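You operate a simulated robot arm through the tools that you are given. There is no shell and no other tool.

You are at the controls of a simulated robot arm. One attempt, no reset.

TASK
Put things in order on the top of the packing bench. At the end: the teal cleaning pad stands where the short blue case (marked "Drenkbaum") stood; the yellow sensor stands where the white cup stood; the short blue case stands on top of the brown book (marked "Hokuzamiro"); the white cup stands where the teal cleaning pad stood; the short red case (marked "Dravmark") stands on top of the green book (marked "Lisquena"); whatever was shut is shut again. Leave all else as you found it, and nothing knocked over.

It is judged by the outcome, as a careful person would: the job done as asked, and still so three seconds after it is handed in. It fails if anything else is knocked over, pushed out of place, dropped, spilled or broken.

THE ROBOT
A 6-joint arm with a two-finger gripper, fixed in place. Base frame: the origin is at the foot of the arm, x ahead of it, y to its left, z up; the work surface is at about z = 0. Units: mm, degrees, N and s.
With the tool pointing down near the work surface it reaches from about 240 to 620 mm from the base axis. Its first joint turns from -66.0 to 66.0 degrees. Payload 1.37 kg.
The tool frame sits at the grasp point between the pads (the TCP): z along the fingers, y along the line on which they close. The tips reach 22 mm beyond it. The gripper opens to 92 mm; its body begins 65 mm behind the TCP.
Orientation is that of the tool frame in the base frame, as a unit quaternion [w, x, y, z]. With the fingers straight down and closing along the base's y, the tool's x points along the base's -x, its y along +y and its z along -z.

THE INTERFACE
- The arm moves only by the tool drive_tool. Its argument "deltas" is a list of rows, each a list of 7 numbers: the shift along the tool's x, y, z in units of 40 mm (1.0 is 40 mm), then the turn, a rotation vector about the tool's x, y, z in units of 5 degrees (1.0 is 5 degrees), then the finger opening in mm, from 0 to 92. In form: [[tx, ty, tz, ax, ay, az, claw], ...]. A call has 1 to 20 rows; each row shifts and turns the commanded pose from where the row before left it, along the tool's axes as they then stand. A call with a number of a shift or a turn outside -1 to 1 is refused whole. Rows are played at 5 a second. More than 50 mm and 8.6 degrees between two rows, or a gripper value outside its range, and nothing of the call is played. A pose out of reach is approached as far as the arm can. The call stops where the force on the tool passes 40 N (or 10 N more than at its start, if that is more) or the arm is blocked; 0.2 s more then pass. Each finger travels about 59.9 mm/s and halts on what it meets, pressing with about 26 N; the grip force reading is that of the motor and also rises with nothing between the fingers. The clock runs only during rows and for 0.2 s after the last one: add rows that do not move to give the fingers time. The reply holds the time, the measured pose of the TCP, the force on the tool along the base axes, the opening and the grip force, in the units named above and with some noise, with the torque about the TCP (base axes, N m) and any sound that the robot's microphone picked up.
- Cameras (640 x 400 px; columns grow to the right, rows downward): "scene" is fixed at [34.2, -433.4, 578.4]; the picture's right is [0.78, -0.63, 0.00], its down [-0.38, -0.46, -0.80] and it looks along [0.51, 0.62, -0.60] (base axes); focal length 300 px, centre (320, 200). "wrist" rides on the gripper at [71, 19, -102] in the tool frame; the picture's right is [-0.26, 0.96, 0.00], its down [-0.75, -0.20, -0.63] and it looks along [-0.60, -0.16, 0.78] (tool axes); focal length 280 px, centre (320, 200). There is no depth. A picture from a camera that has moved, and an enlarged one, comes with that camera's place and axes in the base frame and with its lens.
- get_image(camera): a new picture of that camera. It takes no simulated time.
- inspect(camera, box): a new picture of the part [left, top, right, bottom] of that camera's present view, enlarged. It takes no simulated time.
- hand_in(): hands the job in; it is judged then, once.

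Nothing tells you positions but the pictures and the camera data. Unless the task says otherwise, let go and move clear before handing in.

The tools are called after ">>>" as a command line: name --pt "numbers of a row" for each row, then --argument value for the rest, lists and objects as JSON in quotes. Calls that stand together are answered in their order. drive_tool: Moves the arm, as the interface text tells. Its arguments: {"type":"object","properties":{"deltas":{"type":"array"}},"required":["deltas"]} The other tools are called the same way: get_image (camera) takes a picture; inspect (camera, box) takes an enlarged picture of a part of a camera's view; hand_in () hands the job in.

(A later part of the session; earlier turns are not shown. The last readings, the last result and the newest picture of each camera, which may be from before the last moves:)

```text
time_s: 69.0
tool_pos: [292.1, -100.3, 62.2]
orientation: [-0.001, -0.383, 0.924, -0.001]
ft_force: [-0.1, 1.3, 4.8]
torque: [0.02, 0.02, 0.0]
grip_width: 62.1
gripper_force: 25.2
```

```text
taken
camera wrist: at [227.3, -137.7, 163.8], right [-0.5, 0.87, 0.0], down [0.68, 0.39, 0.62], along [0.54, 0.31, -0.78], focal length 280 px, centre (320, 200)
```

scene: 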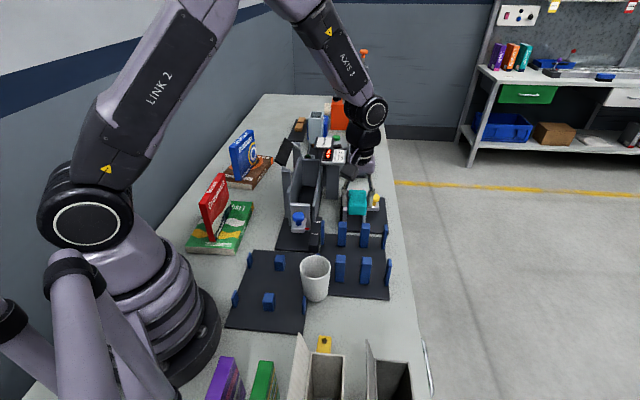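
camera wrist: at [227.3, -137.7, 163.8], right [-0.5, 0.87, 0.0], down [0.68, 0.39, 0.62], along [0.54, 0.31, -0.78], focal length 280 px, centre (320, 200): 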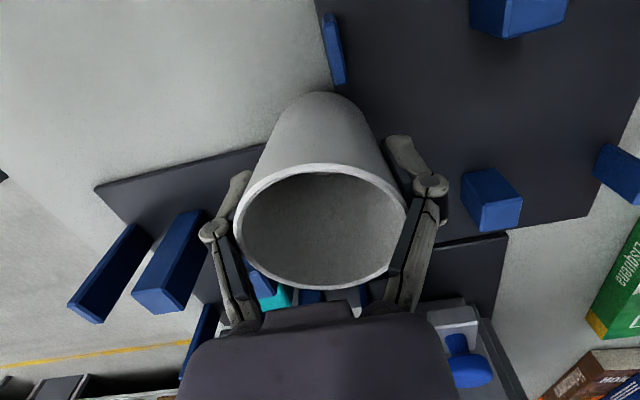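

The cup is held at 62 mm. I'll lift a little and verify it hangs straight.

>>> drive_tool --pt "0 0 -0.1 0 0 0 52" --pt "0 0 -0.2 0 0 0 52" --pt "0 0 -0.3 0 0 0 52" --pt "0 0 0 0 0 0 52"

>>> get_image --camera "wrist"

>>> inspect --camera "scene" --box '[260, 180, 400, 320]'

```text
time_s: 70.0
tool_pos: [291.4, -100.2, 85.6]
orientation: [0.0, -0.383, 0.924, 0.0]
ft_force: [-0.1, 0.1, -0.1]
torque: [-0.01, 0.02, -0.02]
grip_width: 61.9
gripper_force: 26.6
```

```text
taken
camera wrist: at [227.3, -137.2, 188.3], right [-0.5, 0.87, 0.0], down [0.68, 0.39, 0.62], along [0.54, 0.31, -0.78], focal length 280 px, centre (320, 200)
```

wrist: 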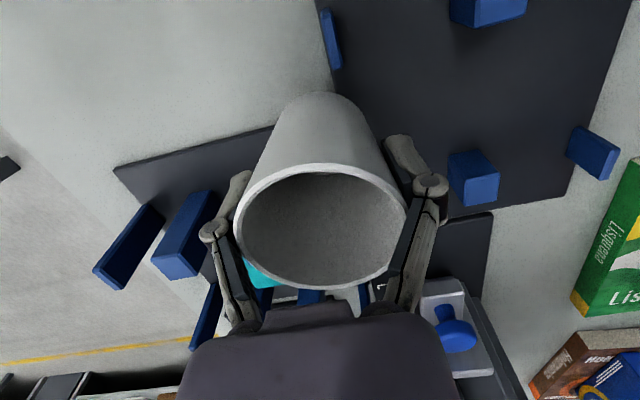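

```text
2.86 times, centred on (330, 250) of scene
camera zoom: at [34.2, -433.4, 578.4], right [0.78, -0.63, 0.0], down [-0.38, -0.46, -0.8], along [0.51, 0.62, -0.6], focal length 859 px, centre (291, 57)
```

zoom: 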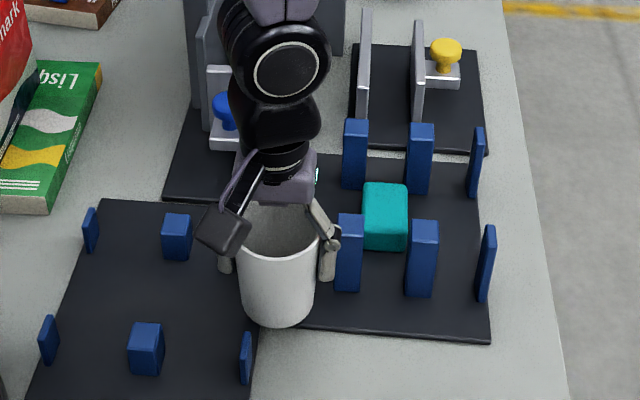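

The cup hangs straight. I'll raise it and carry it to the pad's old spot at (322.5,-255.3).

>>> drive_tool --pt "0 0 -0.5 0 0 0 52" --pt "0 0 -0.8 0 0 0 52" --pt "0 0 -0.8 0 0 0 52" --pt "0 0 -0.7 0 0 0 52" --pt "0.2 -0.3 0 0 0 0 52" --pt "0.397 -0.598 0 0 0 0 52" --pt "0.397 -0.598 0 0 0 0 52" --pt "0.397 -0.598 0 0 0 0 52" --pt "0.397 -0.598 0 0 0 0 52" --pt "0.397 -0.598 0 0 0 0 52" --pt "0 0 0 0 0 0 52"

>>> get_image --camera "scene"

>>> get_image --camera "wrist"

```text
time_s: 72.4
tool_pos: [322.7, -256.8, 199.0]
orientation: [0.0, -0.383, 0.924, -0.001]
ft_force: [0.1, 0.5, -0.5]
torque: [0.01, -0.01, -0.03]
grip_width: 61.7
gripper_force: 25.9
```

```text
taken
```

scene: 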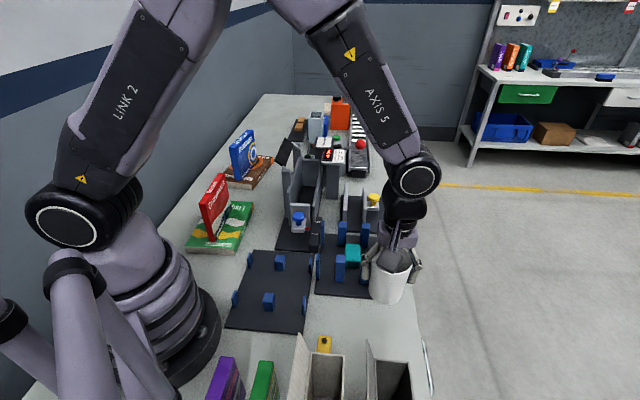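

```text
taken
camera wrist: at [258.8, -292.4, 300.4], right [-0.5, 0.87, 0.0], down [0.68, 0.39, 0.62], along [0.54, 0.31, -0.78], focal length 280 px, centre (320, 200)
```

wrist: 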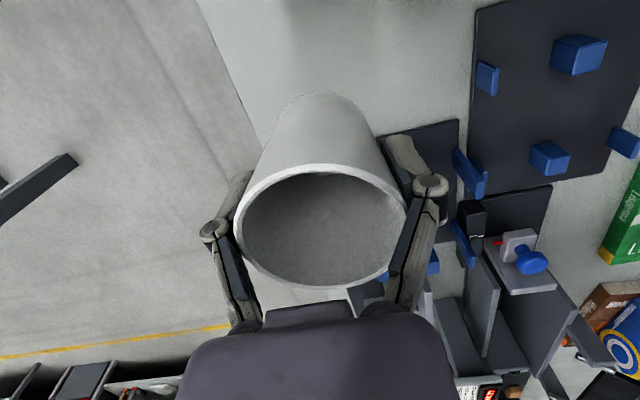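

The cup is above its target, clear of the carton lids. I'll lower it toward the bench.

>>> drive_tool --pt "0 0.02 0.7 0 0 0 52" --pt "0 0.01 0.7 0 0 0 52" --pt "0 0 0.7 0 0 0 52" --pt "0 0 0.6 0 0 0 52" --pt "0 0 0.4 0 0 0 52" --pt "0 0 0.25 0 0 0 52" --pt "0 0 0 0 0 0 52"

>>> inspect --camera "scene" --box '[310, 220, 450, 400]'

```text
time_s: 74.0
tool_pos: [323.0, -255.3, 64.3]
orientation: [0.0, -0.383, 0.924, 0.0]
ft_force: [-0.9, -0.1, -0.2]
torque: [0.0, -0.04, -0.03]
grip_width: 62.0
gripper_force: 25.9
```

```text
2.22 times, centred on (380, 310) of scene
camera zoom: at [34.2, -433.4, 578.4], right [0.78, -0.63, 0.0], down [-0.38, -0.46, -0.8], along [0.51, 0.62, -0.6], focal length 668 px, centre (187, -44)
```

zoom: 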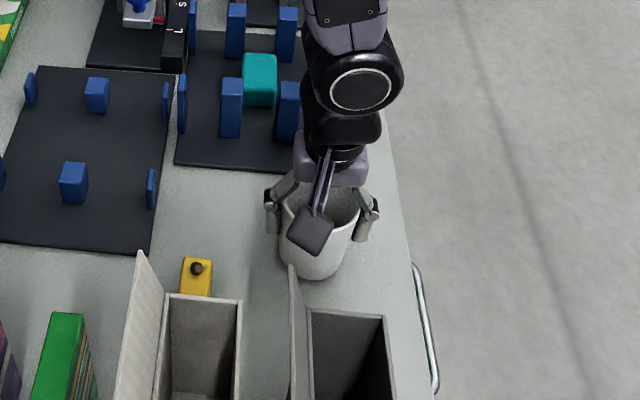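

>>> drive_tool --pt "0 0 0.05 0 0 0 52" --pt "0 0 0.04 0 0 0 52" --pt "0 0 0 0 0 0 52"

>>> drive_tool --pt "0 0 0.025 0 0 0 52" --pt "0 0 0 0 0 0 52"

>>> drive_tool --pt "0 0 0.025 0 0 0 52" --pt "0 0 0 0 0 0 52"

```text
time_s: 74.8
tool_pos: [322.9, -254.5, 60.7]
orientation: [0.0, -0.383, 0.924, 0.0]
ft_force: [0.3, 0.5, -0.3]
torque: [-0.02, -0.03, 0.02]
grip_width: 61.9
gripper_force: 25.5
```

```text
time_s: 75.4
tool_pos: [320.9, -254.5, 60.9]
orientation: [0.0, -0.382, 0.924, -0.001]
ft_force: [0.7, 0.8, 0.2]
torque: [0.02, 0.02, 0.02]
grip_width: 62.1
gripper_force: 25.7
```

```text
time_s: 76.0
tool_pos: [321.6, -254.8, 57.9]
orientation: [-0.001, -0.383, 0.924, -0.002]
ft_force: [0.6, -0.3, 0.9]
torque: [0.01, 0.0, -0.01]
grip_width: 62.0
gripper_force: 26.0
```

No contact yet at z≈58, which fits the cup having stood on the boards. I'll continue stepping.

>>> drive_tool --pt "0 0 0.025 0 0 0 52" --pt "0 0 0 0 0 0 52"

>>> drive_tool --pt "0 0 0.025 0 0 0 52" --pt "0 0 0 0 0 0 52"

>>> inspect --camera "scene" --box '[355, 260, 405, 330]'

```text
time_s: 76.6
tool_pos: [322.5, -254.9, 58.2]
orientation: [-0.001, -0.382, 0.924, -0.002]
ft_force: [-0.4, -0.9, -0.8]
torque: [-0.01, 0.0, 0.01]
grip_width: 61.8
gripper_force: 25.7
```

```text
time_s: 77.2
tool_pos: [321.2, -255.6, 57.3]
orientation: [0.0, -0.383, 0.924, -0.002]
ft_force: [-0.5, -0.3, 0.5]
torque: [-0.03, -0.01, -0.02]
grip_width: 61.8
gripper_force: 25.8
```

```text
5.71 times, centred on (380, 295) of scene
camera zoom: at [34.2, -433.4, 578.4], right [0.78, -0.63, 0.0], down [-0.38, -0.46, -0.8], along [0.51, 0.62, -0.6], focal length 1717 px, centre (-23, -343)
```

zoom: 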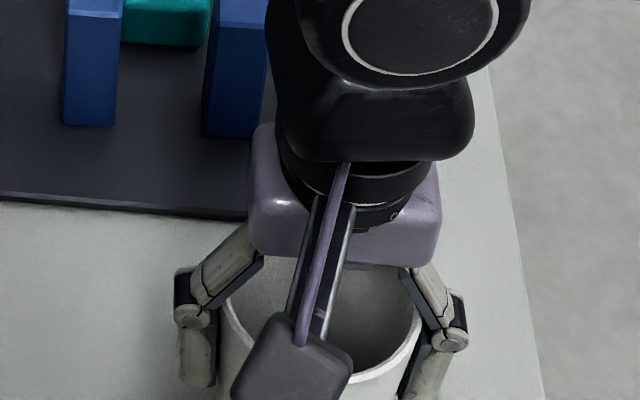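

>>> drive_tool --pt "0 0 0.025 0 0 0 52" --pt "0 0 0 0 0 0 52"

>>> drive_tool --pt "0 0 0.02 0 0 0 52" --pt "0 0 0 0 0 0 52"

```text
time_s: 77.8
tool_pos: [322.7, -255.5, 56.9]
orientation: [0.0, -0.383, 0.924, -0.001]
ft_force: [1.0, 0.9, 0.1]
torque: [0.02, 0.0, 0.02]
grip_width: 61.7
gripper_force: 25.8
```

```text
time_s: 78.4
tool_pos: [322.4, -255.5, 55.9]
orientation: [0.0, -0.383, 0.924, -0.001]
ft_force: [-1.8, 1.1, 6.2]
torque: [0.09, 0.07, -0.05]
grip_width: 61.9
gripper_force: 26.5
```

Contact is felt at z≈56, about 6 mm lower than the pickup, which confirms the cup stood on the board tops. Releasing gently.

>>> drive_tool --pt "0 0 0 0 0 0 60" --pt "0 0 0 0 0 0 63" --pt "0 0 0 0 0 0 67" --pt "0 0 0 0 0 0 76" --pt "0 0 0 0 0 0 88" --pt "0 0 0 0 0 0 92" --pt "0 0 0 0 0 0 92"

>>> get_image --camera "wrist"

>>> inspect --camera "scene" --box '[310, 220, 450, 400]'

```text
time_s: 80.0
tool_pos: [321.5, -255.3, 54.9]
orientation: [-0.001, -0.382, 0.924, -0.001]
ft_force: [-0.2, 0.4, -0.3]
torque: [-0.03, 0.0, 0.02]
grip_width: 91.9
gripper_force: 0.0
```

```text
taken
camera wrist: at [257.6, -291.6, 157.4], right [-0.5, 0.87, 0.0], down [0.68, 0.39, 0.62], along [0.54, 0.31, -0.78], focal length 280 px, centre (320, 200)
```

wrist: 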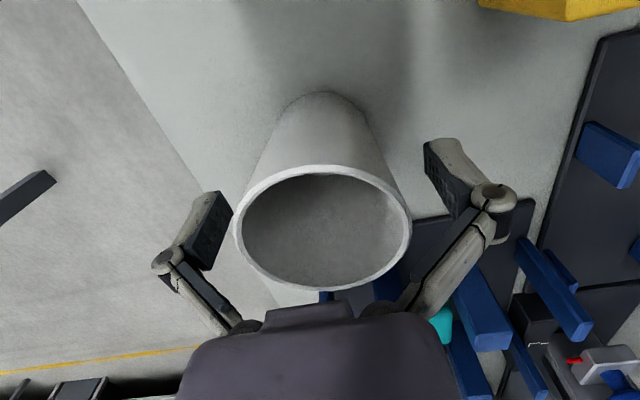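

```text
2.22 times, centred on (380, 310) of scene
camera zoom: at [34.2, -433.4, 578.4], right [0.78, -0.63, 0.0], down [-0.38, -0.46, -0.8], along [0.51, 0.62, -0.6], focal length 668 px, centre (187, -44)
```

zoom: 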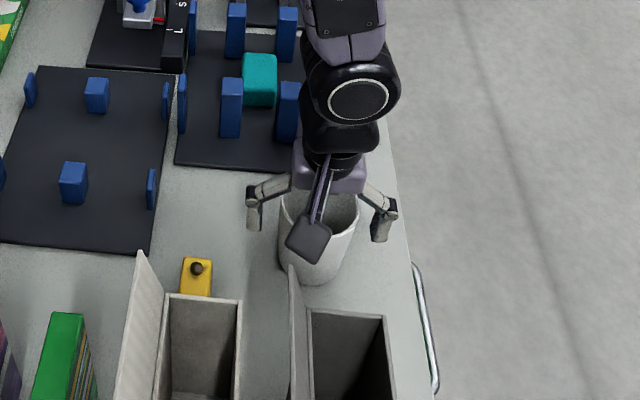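

The cup stands in the pad's old place. I'll rise straight up and return over the cup's old spot to look closely at the board edges there.

>>> drive_tool --pt "0 0 -0.3 0 0 0 92" --pt "0 0 -0.8 0 0 0 92" --pt "0 0 -0.9 0 0 0 92" --pt "0 0 -0.9 0 0 0 92" --pt "0 0 -0.9 0 0 0 92" --pt "0 0 -0.6 0 0 0 92" --pt "-0.438 0.657 0 0 0 0 92" --pt "-0.438 0.657 0 0 0 0 92" --pt "-0.438 0.657 0 0 0 0 92" --pt "-0.438 0.657 0 0 0 0 92" --pt "-0.438 0.657 0 0 0 0 92" --pt "0 0 0 0 0 0 92"

>>> inspect --camera "wrist" --box '[240, 0, 440, 160]'

>>> inspect --camera "scene" --box '[270, 230, 360, 330]'

>>> get_image --camera "scene"

```text
time_s: 82.6
tool_pos: [291.4, -98.9, 231.2]
orientation: [0.0, -0.383, 0.924, -0.002]
ft_force: [0.7, 0.8, 0.1]
torque: [-0.01, 0.02, 0.01]
grip_width: 92.1
gripper_force: 0.0
```

```text
2.50 times, centred on (340, 80) of wrist
camera zoom: at [225.7, -135.6, 333.2], right [-0.5, 0.87, 0.0], down [0.68, 0.39, 0.62], along [0.54, 0.31, -0.78], focal length 701 px, centre (270, 500)
```

zoom: 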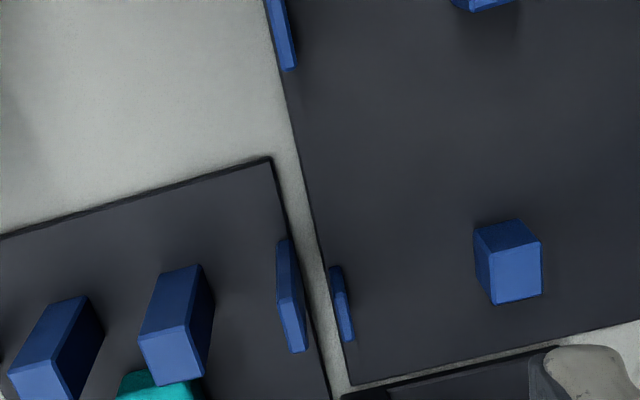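

```text
4.00 times, centred on (315, 280) of scene
camera zoom: at [34.2, -433.4, 578.4], right [0.78, -0.63, 0.0], down [-0.38, -0.46, -0.8], along [0.51, 0.62, -0.6], focal length 1202 px, centre (340, -120)
```

zoom: 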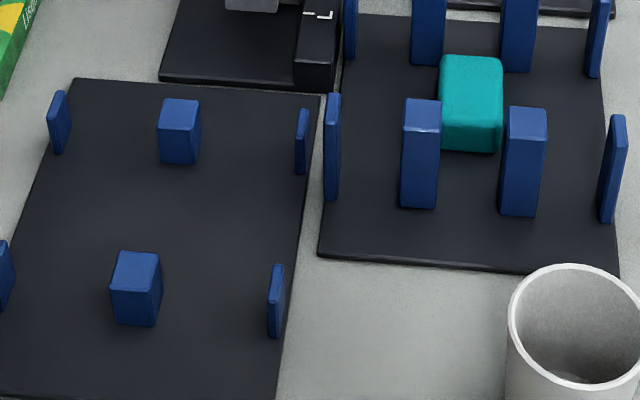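

```text
taken
```

scene: 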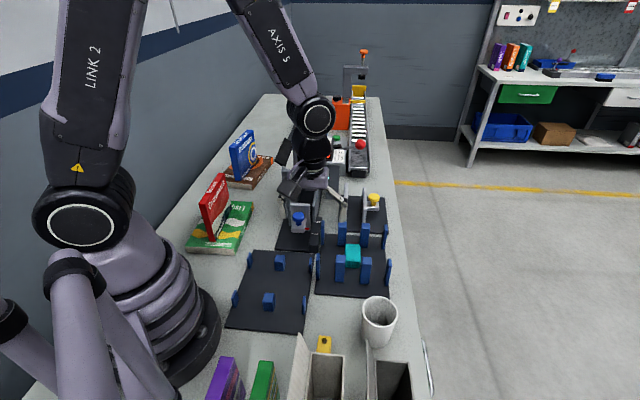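

I can now see that the cup straddled a board corner near (288,-99). I'll set the sensor so it is firmly on the right board, within about 9 mm of the cup's centre. To pick it up without the wrist camera over the carton, I'll turn the tool half a turn first.

>>> drive_tool --pt "0 0 0 0 0 1 92" --pt "0 0 0 0 0 1 92" --pt "0 0 0 0 0 1 92" --pt "0 0 0 0 0 1 92" --pt "0 0 0 0 0 1 92" --pt "0 0 0 0 0 1 92" --pt "0 0 0 0 0 1 92" --pt "0 0 0 0 0 1 92" --pt "0 0 0 0 0 1 92" --pt "0 0 0 0 0 1 92" --pt "0 0 0 0 0 1 92" --pt "0 0 0 0 0 1 92" --pt "0 0 0 0 0 1 92" --pt "0 0 0 0 0 1 92" --pt "0 0 0 0 0 1 92" --pt "0 0 0 0 0 1 92" --pt "0 0 0 0 0 1 92" --pt "0 0 0 0 0 1 92"

>>> get_image --camera "wrist"

```text
time_s: 86.4
tool_pos: [291.1, -99.1, 230.8]
orientation: [0.0, 0.383, 0.924, -0.001]
ft_force: [-0.1, 0.7, 0.0]
torque: [0.01, 0.02, -0.02]
grip_width: 92.0
gripper_force: 0.1
```

```text
taken
camera wrist: at [253.8, -35.8, 332.6], right [0.87, 0.5, 0.0], down [0.39, -0.68, 0.63], along [0.31, -0.54, -0.78], focal length 280 px, centre (320, 200)
```

wrist: 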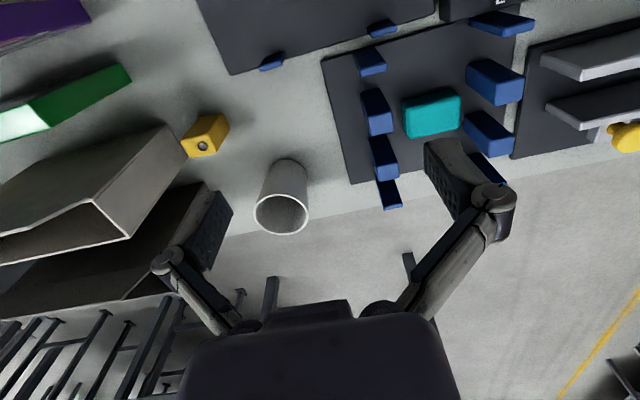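

>>> inspect --camera "wrist" --box '[140, 90, 320, 240]'

>>> inspect --camera "wrist" --box '[220, 0, 400, 120]'

```text
2.67 times, centred on (230, 165) of wrist
camera zoom: at [253.8, -35.8, 332.6], right [0.87, 0.5, 0.0], down [0.39, -0.68, 0.63], along [0.31, -0.54, -0.78], focal length 748 px, centre (560, 293)
```

zoom: 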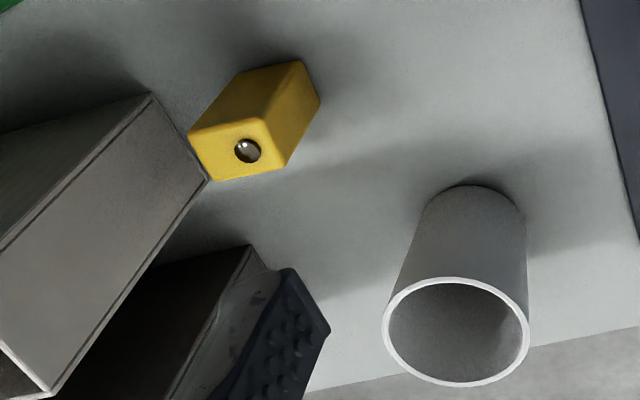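

```text
3.33 times, centred on (310, 60) of wrist
camera zoom: at [253.8, -35.8, 332.6], right [0.87, 0.5, 0.0], down [0.39, -0.68, 0.63], along [0.31, -0.54, -0.78], focal length 935 px, centre (353, 667)
```

zoom: 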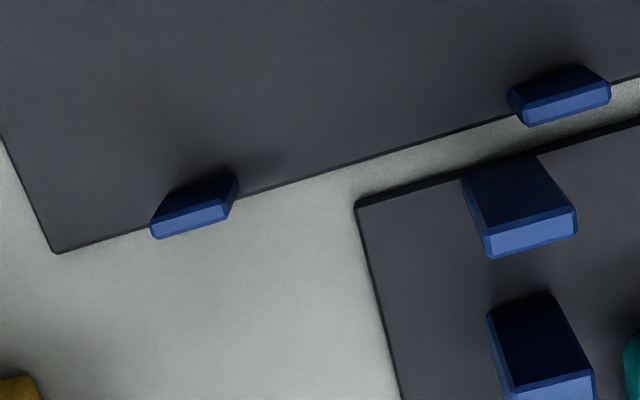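

Rotation is fine so far. I'll finish the half turn, rise to a safe height and move above the sensor.

>>> drive_tool --pt "0 0 -0.2 0 0 1 80" --pt "0 0 -0.2 0 0 1 70" --pt "0 0 -0.2 0 0 1 60" --pt "0 0 -0.2 0 0 1 50" --pt "0 0 -0.2 0 0 1 46" --pt "0 0 -0.2 0 0 1 46" --pt "0 0 -0.2 0 0 1 46" --pt "0 0 -0.2 0 0 1 46" --pt "0 0 0 0 0 1 46" --pt "0 0 0 0 0 1 46" --pt "0 0 0 0 0 1 46" --pt "0 0 0 0 0 1 46" --pt "0 0 0 0 0 1 46" --pt "0 0 0 0 0 1 46" --pt "0 0 0 0 0 1 46" --pt "0 0 0 0 0 1 46" --pt "0 0 0 0 0 1 46" --pt "0 0 0 0 0 1 46"

>>> get_image --camera "wrist"

>>> get_image --camera "scene"

```text
time_s: 90.2
tool_pos: [290.4, -99.1, 295.4]
orientation: [0.002, 0.924, 0.382, 0.0]
ft_force: [-0.1, -0.2, -0.1]
torque: [-0.01, 0.0, -0.01]
grip_width: 46.0
gripper_force: 0.3
```

```text
taken
camera wrist: at [354.0, -63.2, 396.7], right [0.5, -0.87, 0.0], down [-0.68, -0.39, 0.63], along [-0.54, -0.31, -0.78], focal length 280 px, centre (320, 200)
```

wrist: 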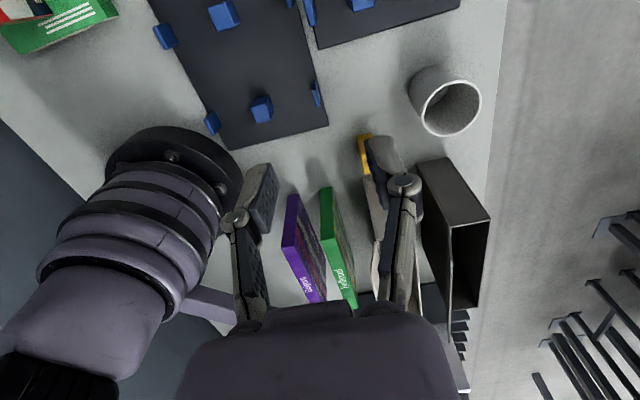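

```text
taken
```

scene: 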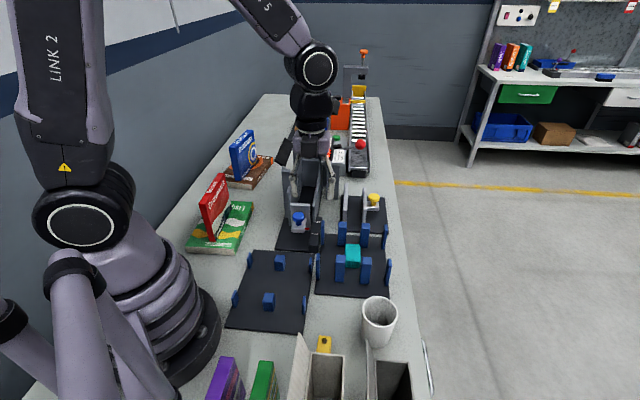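

>>> drive_tool --pt "-0.6 0.13 0 0 0 0 46" --pt "-0.8 0.18 0 0 0 0 46" --pt "-0.8 0.18 0 0 0 0 46" --pt "-0.8 0.18 0 0 0 0 46" --pt "-0.58 0.13 0 0 0 0 46" --pt "0 0 0 0 0 0 46"

>>> get_image --camera "wrist"

>>> get_image --camera "scene"

```text
time_s: 91.6
tool_pos: [212.7, -223.8, 295.7]
orientation: [0.001, 0.924, 0.383, -0.001]
ft_force: [-0.8, 0.1, 0.9]
torque: [-0.01, 0.0, 0.05]
grip_width: 45.9
gripper_force: 0.2
```

```text
taken
camera wrist: at [275.0, -186.8, 397.5], right [0.5, -0.87, 0.0], down [-0.68, -0.39, 0.63], along [-0.54, -0.31, -0.78], focal length 280 px, centre (320, 200)
```

wrist: 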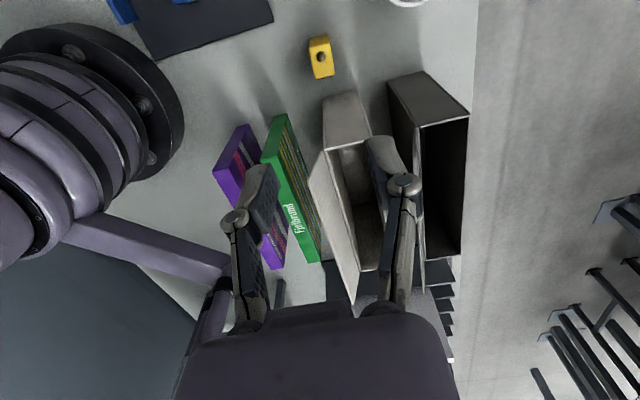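

```text
taken
```

scene: 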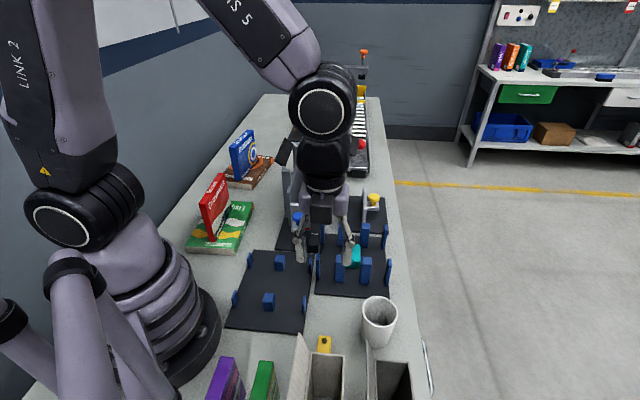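

>>> inspect --camera "wrist" --box '[270, 10, 390, 160]'

```text
2.67 times, centred on (330, 85) of wrist
camera zoom: at [275.0, -186.8, 397.5], right [0.5, -0.87, 0.0], down [-0.68, -0.39, 0.63], along [-0.54, -0.31, -0.78], focal length 748 px, centre (293, 507)
```

zoom: 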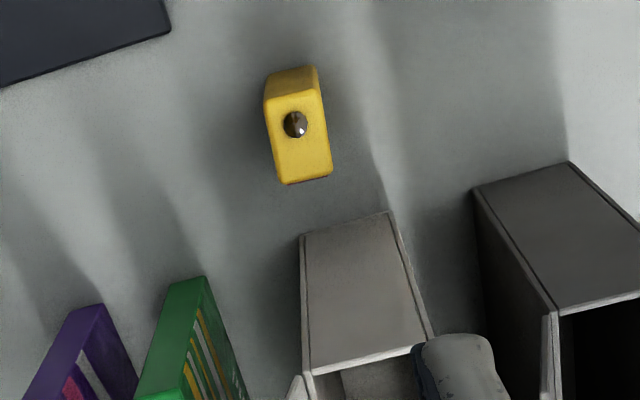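

The sensor is upright at about a 31×22 mm footprint, near (212,-226). The carton wall is about 40 mm behind it. I'll descend partway and recheck the alignment.

>>> drive_tool --pt "-0.04 0.05 0.8 0 0 0 46" --pt "0 0 0.8 0 0 0 46" --pt "0 0 0.8 0 0 0 46" --pt "0 0 0.8 0 0 0 46" --pt "0 0 0.7 0 0 0 46" --pt "0 0 0 0 0 0 46"

>>> get_image --camera "wrist"

>>> inspect --camera "scene" --box '[270, 230, 410, 400]'

```text
time_s: 93.0
tool_pos: [212.9, -226.1, 138.7]
orientation: [0.001, 0.924, 0.384, -0.001]
ft_force: [-0.4, 0.3, 0.6]
torque: [-0.04, -0.03, -0.02]
grip_width: 46.0
gripper_force: 0.0
```

```text
taken
camera wrist: at [275.7, -190.4, 241.1], right [0.5, -0.87, 0.0], down [-0.68, -0.39, 0.63], along [-0.54, -0.31, -0.78], focal length 280 px, centre (320, 200)
```

wrist: 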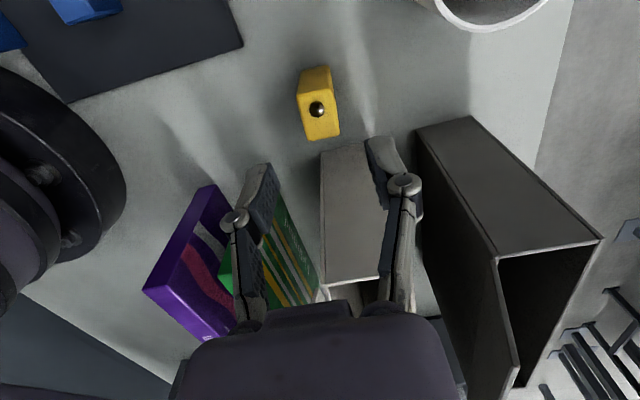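

```text
2.35 times, centred on (340, 315) of scene
camera zoom: at [34.2, -433.4, 578.4], right [0.78, -0.63, 0.0], down [-0.38, -0.46, -0.8], along [0.51, 0.62, -0.6], focal length 707 px, centre (273, -71)
```

zoom: 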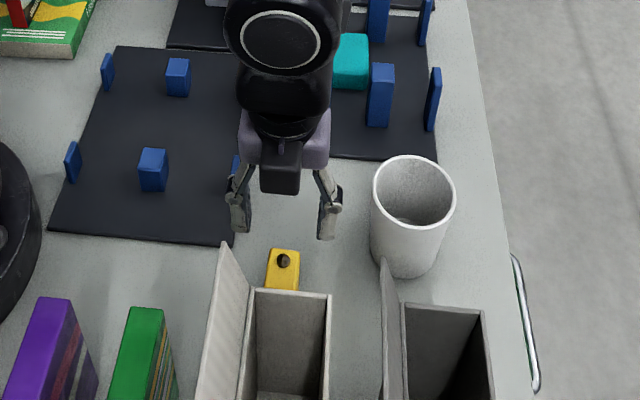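

>>> inspect --camera "wrist" --box '[260, 40, 400, 180]'

```text
2.86 times, centred on (330, 110) of wrist
camera zoom: at [275.7, -190.4, 241.1], right [0.5, -0.87, 0.0], down [-0.68, -0.39, 0.63], along [-0.54, -0.31, -0.78], focal length 801 px, centre (291, 457)
```

zoom: 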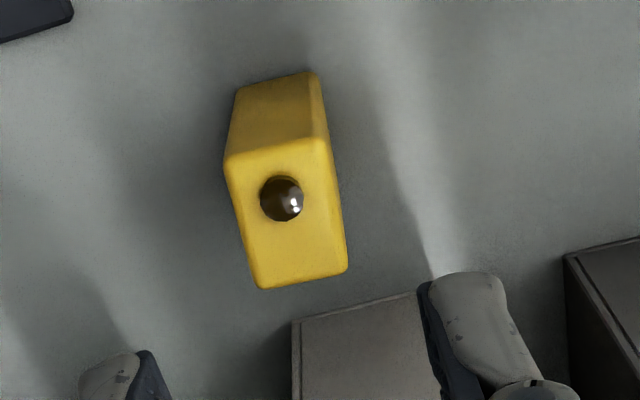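

The sensor's top is near z=61 and it is turned about 4° from the bench axis. I'll match that and go down in stages, watching the clearance to the carton behind it.

>>> drive_tool --pt "0.05 0 0.5 0 0 0.7 46" --pt "0 0 0.5 0 0 0 46" --pt "0 0 0.3 0 0 0 46" --pt "0 0 0 0 0 0 46"

>>> get_image --camera "wrist"

>>> get_image --camera "scene"

```text
time_s: 94.0
tool_pos: [212.5, -226.4, 86.5]
orientation: [0.002, 0.935, 0.355, 0.0]
ft_force: [0.0, 0.1, 0.0]
torque: [-0.03, 0.01, -0.02]
grip_width: 45.8
gripper_force: 0.2
```

```text
taken
camera wrist: at [278.7, -192.9, 188.8], right [0.44, -0.9, 0.0], down [-0.7, -0.34, 0.62], along [-0.56, -0.28, -0.78], focal length 280 px, centre (320, 200)
```

wrist: 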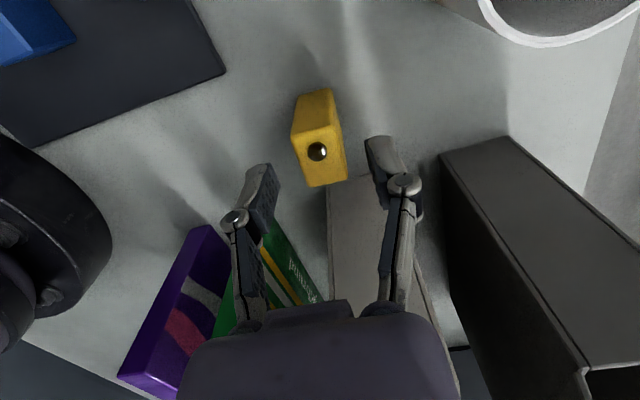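

```text
taken
```

scene: 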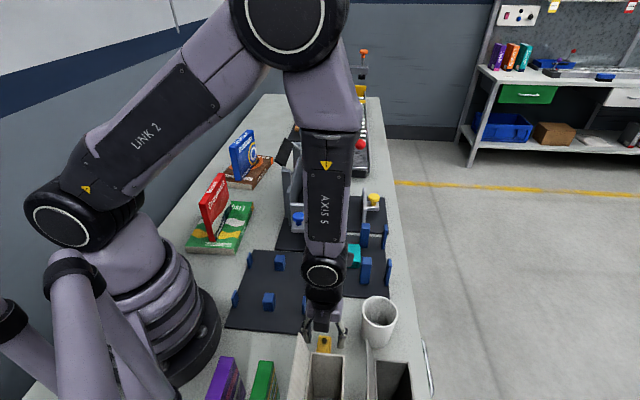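

>>> inspect --camera "wrist" --box '[220, 70, 420, 240]'

>>> inspect --camera "scene" --box '[270, 240, 410, 400]'

```text
2.35 times, centred on (320, 155) of wrist
camera zoom: at [278.7, -192.9, 188.8], right [0.44, -0.9, 0.0], down [-0.7, -0.34, 0.62], along [-0.56, -0.28, -0.78], focal length 660 px, centre (320, 306)
```

zoom: 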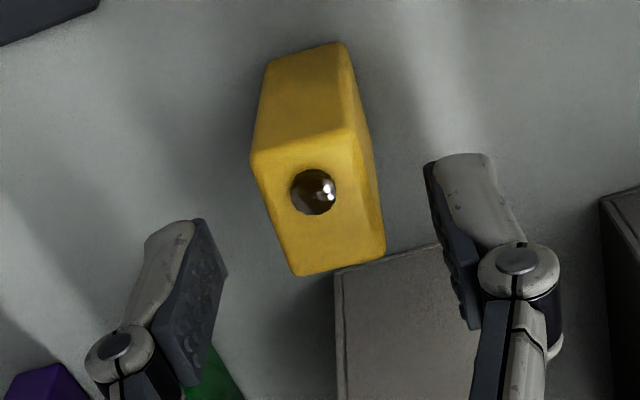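

```text
2.50 times, centred on (340, 320) of scene
camera zoom: at [34.2, -433.4, 578.4], right [0.78, -0.63, 0.0], down [-0.38, -0.46, -0.8], along [0.51, 0.62, -0.6], focal length 751 px, centre (270, -100)
```

zoom: 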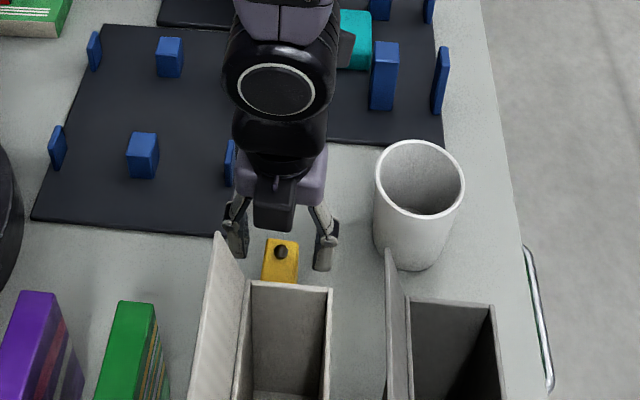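

There's a dark lump on the carton-facing side of the gripper body. I'll look at it closely before going lower.

>>> inspect --camera "scene" --box '[295, 255, 365, 345]'

>>> inspect --camera "scene" --box '[295, 285, 345, 355]'

```text
4.44 times, centred on (330, 300) of scene
camera zoom: at [34.2, -433.4, 578.4], right [0.78, -0.63, 0.0], down [-0.38, -0.46, -0.8], along [0.51, 0.62, -0.6], focal length 1336 px, centre (276, -244)
```

zoom: 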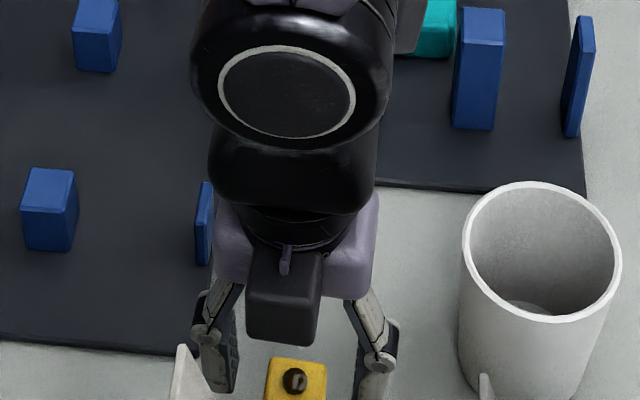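

```text
5.71 times, centred on (320, 320) of scene
camera zoom: at [34.2, -433.4, 578.4], right [0.78, -0.63, 0.0], down [-0.38, -0.46, -0.8], along [0.51, 0.62, -0.6], focal length 1717 px, centre (320, -486)
```

zoom: 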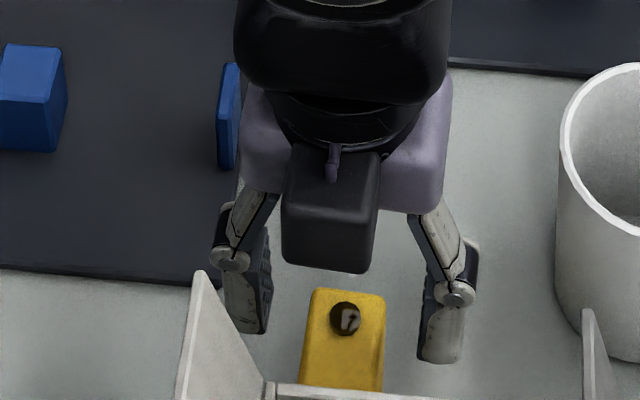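

The lump clears the carton if I grip a bit higher. The sensor is centred in the tool frame to within 1 mm and aligned to about 1°. I'll go down to z≈52 and close.

>>> drive_tool --pt "0 0 0.3 0 0 0 46" --pt "0 0 0.3 0 0 0 46" --pt "0 0 0.25 0 0 0 46" --pt "0 0 0 0 0 0 46"

>>> get_image --camera "wrist"

>>> inspect --camera "scene" --box '[285, 260, 375, 360]'

```text
time_s: 95.0
tool_pos: [213.9, -225.0, 52.3]
orientation: [0.001, 0.935, 0.355, 0.0]
ft_force: [-0.1, -0.2, -0.3]
torque: [-0.02, 0.0, 0.0]
grip_width: 45.8
gripper_force: 0.0
```

```text
taken
camera wrist: at [278.7, -192.7, 154.9], right [0.44, -0.9, 0.0], down [-0.7, -0.34, 0.63], along [-0.56, -0.28, -0.78], focal length 280 px, centre (320, 200)
```

wrist: 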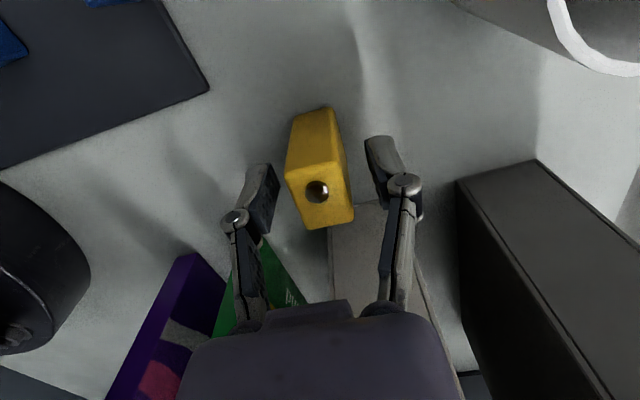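

```text
4.00 times, centred on (330, 310) of scene
camera zoom: at [34.2, -433.4, 578.4], right [0.78, -0.63, 0.0], down [-0.38, -0.46, -0.8], along [0.51, 0.62, -0.6], focal length 1202 px, centre (280, -240)
```

zoom: 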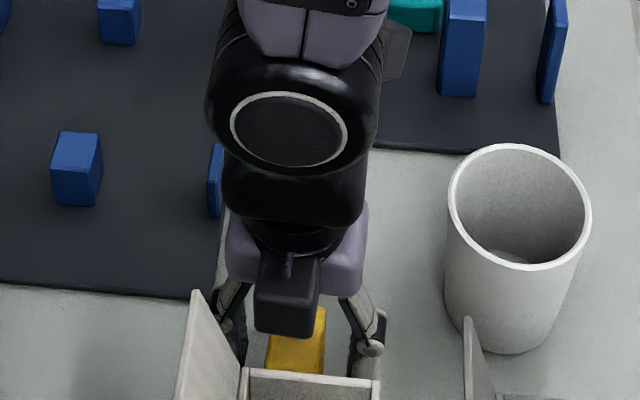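

Clear on all sides. Closing on the sensor.

>>> drive_tool --pt "0 0 0 0 0 0 38" --pt "0 0 0 0 0 0 30" --pt "0 0 0 0 0 0 25" --pt "0 0 0 0 0 0 21" --pt "0 0 0 0 0 0 12" --pt "0 0 0 0 0 0 12"

>>> get_image --camera "wrist"

```text
time_s: 96.4
tool_pos: [214.5, -225.3, 54.4]
orientation: [0.0, 0.935, 0.354, 0.0]
ft_force: [-0.3, -0.3, 1.4]
torque: [-0.02, 0.02, 0.02]
grip_width: 23.1
gripper_force: 25.8
```

```text
taken
camera wrist: at [278.7, -192.6, 155.1], right [0.44, -0.9, 0.0], down [-0.7, -0.34, 0.63], along [-0.56, -0.28, -0.78], focal length 280 px, centre (320, 200)
```

wrist: 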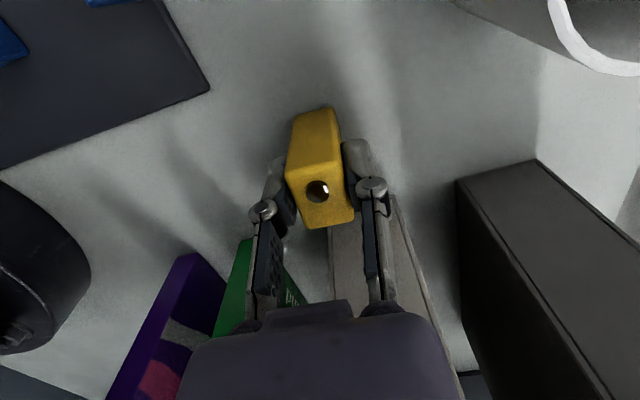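

The sensor is gripped at 23 mm. I'll lift straight up and carry it to the cup's old spot, aiming for (302,-97) so that it bears fully on the right board.

>>> drive_tool --pt "0 0 -0.15 0 0 0 12" --pt "0 0 -0.35 0 0 0 12" --pt "0 0 -0.7 0 0 0 12" --pt "0 0 -0.8 0 0 0 12" --pt "0 0 -0.9 0 0 0 12" --pt "0 0 -0.8 0 0 0 12" --pt "0.4 -0.1 0 0 0 0 12" --pt "0.7 -0.174 0 0 0 0 12" --pt "0.7 -0.174 0 0 0 0 12" --pt "0.7 -0.174 0 0 0 0 12" --pt "0.7 -0.174 0 0 0 0 12" --pt "0.574 -0.142 0 0 0 0 12" --pt "0 0 0 0 0 0 12"

>>> get_image --camera "scene"

>>> get_image --camera "wrist"

```text
time_s: 99.2
tool_pos: [301.8, -95.5, 200.4]
orientation: [0.001, 0.935, 0.355, 0.0]
ft_force: [0.4, 0.1, -0.9]
torque: [0.03, -0.02, 0.01]
grip_width: 23.2
gripper_force: 26.0
```

```text
taken
```

scene: 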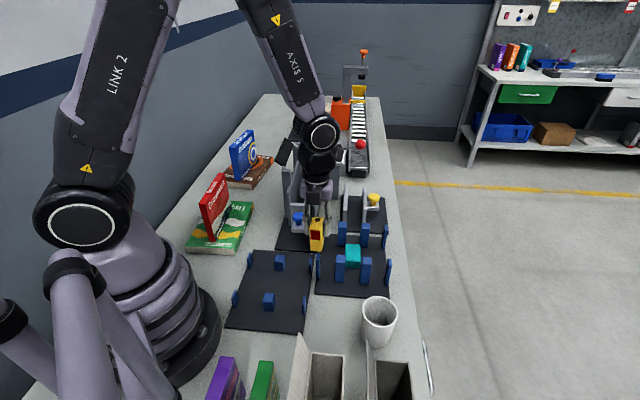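

```text
taken
camera wrist: at [367.3, -63.9, 303.2], right [0.44, -0.9, 0.0], down [-0.7, -0.34, 0.63], along [-0.56, -0.28, -0.78], focal length 280 px, centre (320, 200)
```

wrist: 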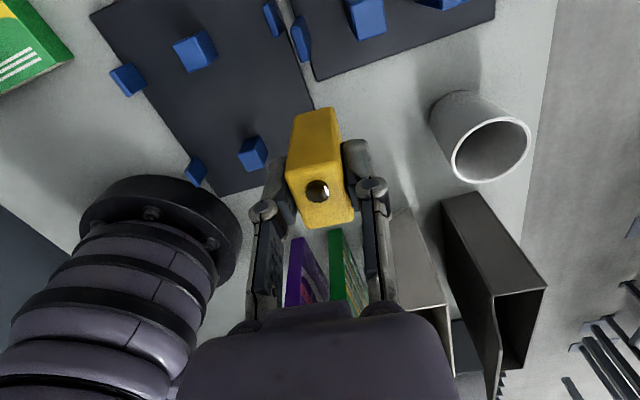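

>>> inspect --camera "wrist" --box '[240, 0, 400, 130]'

```text
3.08 times, centred on (320, 65) of wrist
camera zoom: at [367.3, -63.9, 303.2], right [0.44, -0.9, 0.0], down [-0.7, -0.34, 0.63], along [-0.56, -0.28, -0.78], focal length 863 px, centre (320, 615)
```

zoom: 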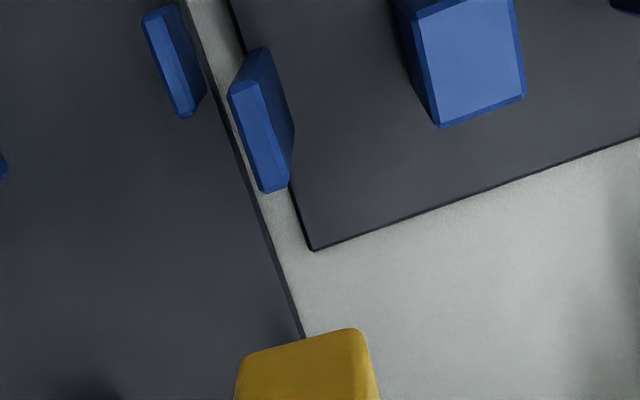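

The board corner reads at about (292,-98.5), so the sensor's centre will sit about 8 mm inside both edges. I'll add 1 mm margin and lower.

>>> drive_tool --pt "0 0.025 0.7 0 0 0 12" --pt "0 0 0.7 0 0 0 12" --pt "0 0 0.7 0 0 0 12" --pt "0 0 0.6 0 0 0 12" --pt "0 0 0.4 0 0 0 12" --pt "0 0 0.25 0 0 0 12" --pt "0 0 0 0 0 0 12"

>>> inspect --camera "scene" --box '[280, 220, 370, 320]'

>>> get_image --camera "wrist"

```text
time_s: 100.8
tool_pos: [302.8, -98.9, 68.2]
orientation: [0.001, 0.935, 0.354, 0.0]
ft_force: [-0.4, 0.6, -0.5]
torque: [-0.03, 0.0, -0.01]
grip_width: 23.1
gripper_force: 25.9
```

```text
4.00 times, centred on (325, 270) of scene
camera zoom: at [34.2, -433.4, 578.4], right [0.78, -0.63, 0.0], down [-0.38, -0.46, -0.8], along [0.51, 0.62, -0.6], focal length 1202 px, centre (300, -80)
```

zoom: 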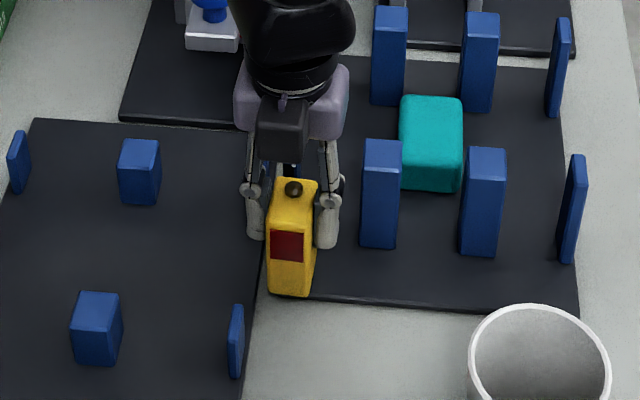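

```text
taken
camera wrist: at [367.9, -65.5, 169.3], right [0.44, -0.9, 0.0], down [-0.7, -0.34, 0.63], along [-0.56, -0.28, -0.78], focal length 280 px, centre (320, 200)
```

wrist: 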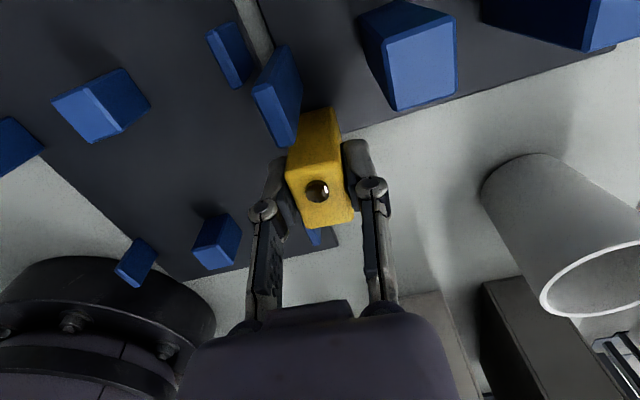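

It's about 9 mm above the board. I'll step down to contact.

>>> drive_tool --pt "0 0 0.08 0 0 0 12" --pt "0 0 0.06 0 0 0 12" --pt "0 0 0.03 0 0 0 12" --pt "0 0 0 0 0 0 12"

>>> drive_tool --pt "0 0 0.025 0 0 0 12" --pt "0 0 0 0 0 0 12"

```text
time_s: 101.8
tool_pos: [303.1, -98.3, 61.0]
orientation: [0.001, 0.935, 0.355, -0.001]
ft_force: [-1.0, 0.3, -0.1]
torque: [0.01, 0.01, 0.0]
grip_width: 23.2
gripper_force: 26.2
```

```text
time_s: 102.4
tool_pos: [303.8, -97.3, 59.4]
orientation: [0.002, 0.935, 0.354, -0.001]
ft_force: [-0.7, -1.0, 0.6]
torque: [0.0, -0.04, -0.01]
grip_width: 22.9
gripper_force: 25.9
```

>>> drive_tool --pt "0 0 0.02 0 0 0 12" --pt "0 0 0 0 0 0 12"

>>> drive_tool --pt "0 0 0.02 0 0 0 12" --pt "0 0 0 0 0 0 12"

```text
time_s: 103.0
tool_pos: [302.7, -97.1, 59.3]
orientation: [0.001, 0.935, 0.354, 0.001]
ft_force: [-2.0, 1.4, 24.6]
torque: [0.05, 0.05, 0.0]
grip_width: 23.4
gripper_force: 26.3
```

```text
time_s: 103.6
tool_pos: [303.1, -98.6, 59.2]
orientation: [0.002, 0.935, 0.355, 0.001]
ft_force: [-0.2, 2.8, 24.4]
torque: [0.09, -0.02, 0.02]
grip_width: 23.3
gripper_force: 25.6
```

The sensor is on the board (about 24 N), with the contact centre well inside the edge. I'll ease off 1 mm and release slowly.

>>> drive_tool --pt "0 0 -0.025 0 0 0 12" --pt "0 0 0 0 0 0 12"

>>> drive_tool --pt "0 0 0 0 0 0 22" --pt "0 0 0 0 0 0 24" --pt "0 0 0 0 0 0 28" --pt "0 0 0 0 0 0 34" --pt "0 0 0 0 0 0 40" --pt "0 0 0 0 0 0 40"

>>> get_image --camera "wrist"

>>> inspect --camera "scene" --box '[280, 220, 370, 320]'

```text
time_s: 104.2
tool_pos: [302.1, -98.7, 58.7]
orientation: [0.0, 0.935, 0.355, 0.0]
ft_force: [-0.6, 0.6, -0.2]
torque: [0.01, -0.01, 0.01]
grip_width: 23.1
gripper_force: 25.9
```

```text
time_s: 105.6
tool_pos: [302.9, -97.8, 58.4]
orientation: [0.001, 0.935, 0.355, 0.0]
ft_force: [-0.1, 0.0, -0.5]
torque: [0.04, 0.0, 0.02]
grip_width: 40.2
gripper_force: 0.1
```

```text
taken
camera wrist: at [367.9, -65.2, 160.6], right [0.44, -0.9, 0.0], down [-0.7, -0.34, 0.63], along [-0.56, -0.28, -0.78], focal length 280 px, centre (320, 200)
```

wrist: 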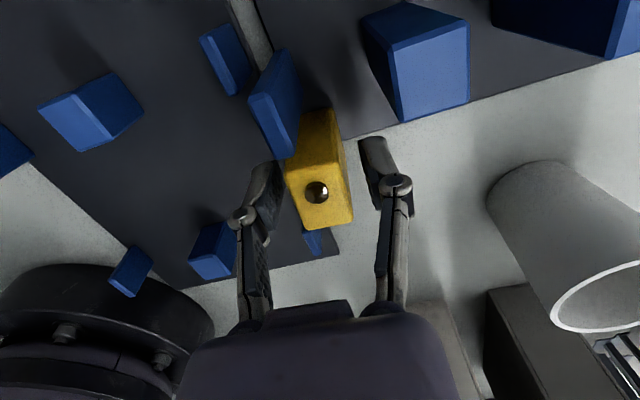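

```text
4.00 times, centred on (325, 270) of scene
camera zoom: at [34.2, -433.4, 578.4], right [0.78, -0.63, 0.0], down [-0.38, -0.46, -0.8], along [0.51, 0.62, -0.6], focal length 1202 px, centre (300, -80)
```

zoom: 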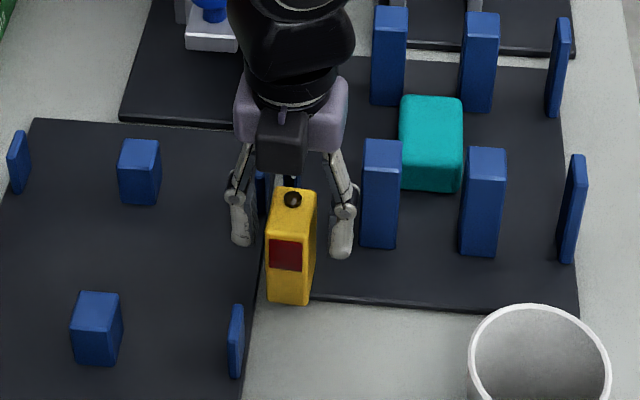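

The sensor stands on its own. I'll rise straight up and then check everything.

>>> drive_tool --pt "0 0 -0.2 0 0 0 40" --pt "0 0 -0.4 0 0 0 40" --pt "0 0 -0.7 0 0 0 40" --pt "0 0 -0.8 0 0 0 40" --pt "0 0 -0.9 0 0 0 40" --pt "0 0 -0.9 0 0 0 40" --pt "0 0 0 0 0 0 40"

>>> get_image --camera "scene"

>>> inspect --camera "scene" --box '[280, 220, 370, 320]'

>>> get_image --camera "wrist"

```text
time_s: 107.2
tool_pos: [303.2, -98.4, 215.0]
orientation: [0.001, 0.935, 0.354, 0.0]
ft_force: [-0.4, -0.1, 0.4]
torque: [-0.01, 0.01, -0.03]
grip_width: 40.3
gripper_force: 0.1
```

```text
taken
```

scene: 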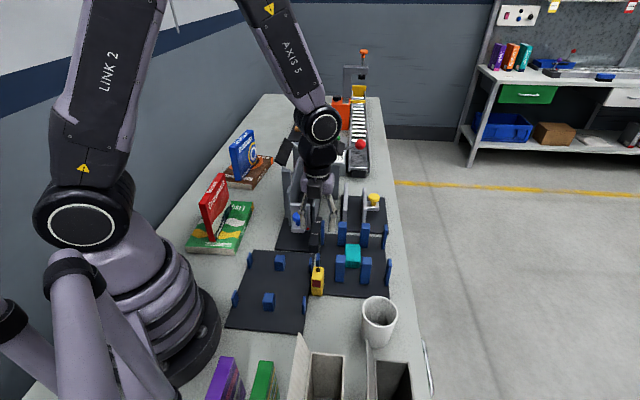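

```text
4.00 times, centred on (325, 270) of scene
camera zoom: at [34.2, -433.4, 578.4], right [0.78, -0.63, 0.0], down [-0.38, -0.46, -0.8], along [0.51, 0.62, -0.6], focal length 1202 px, centre (300, -80)
```

zoom: 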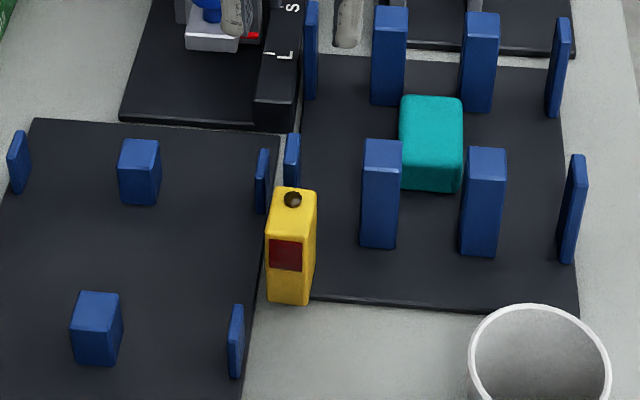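

```text
taken
camera wrist: at [368.0, -65.6, 316.8], right [0.44, -0.9, 0.0], down [-0.7, -0.34, 0.63], along [-0.56, -0.28, -0.78], focal length 280 px, centre (320, 200)
```

wrist: 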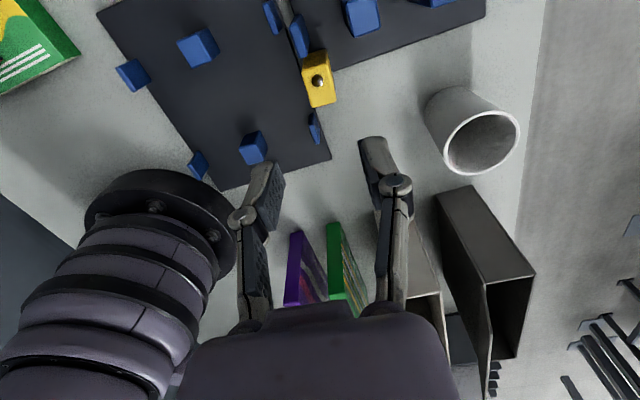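

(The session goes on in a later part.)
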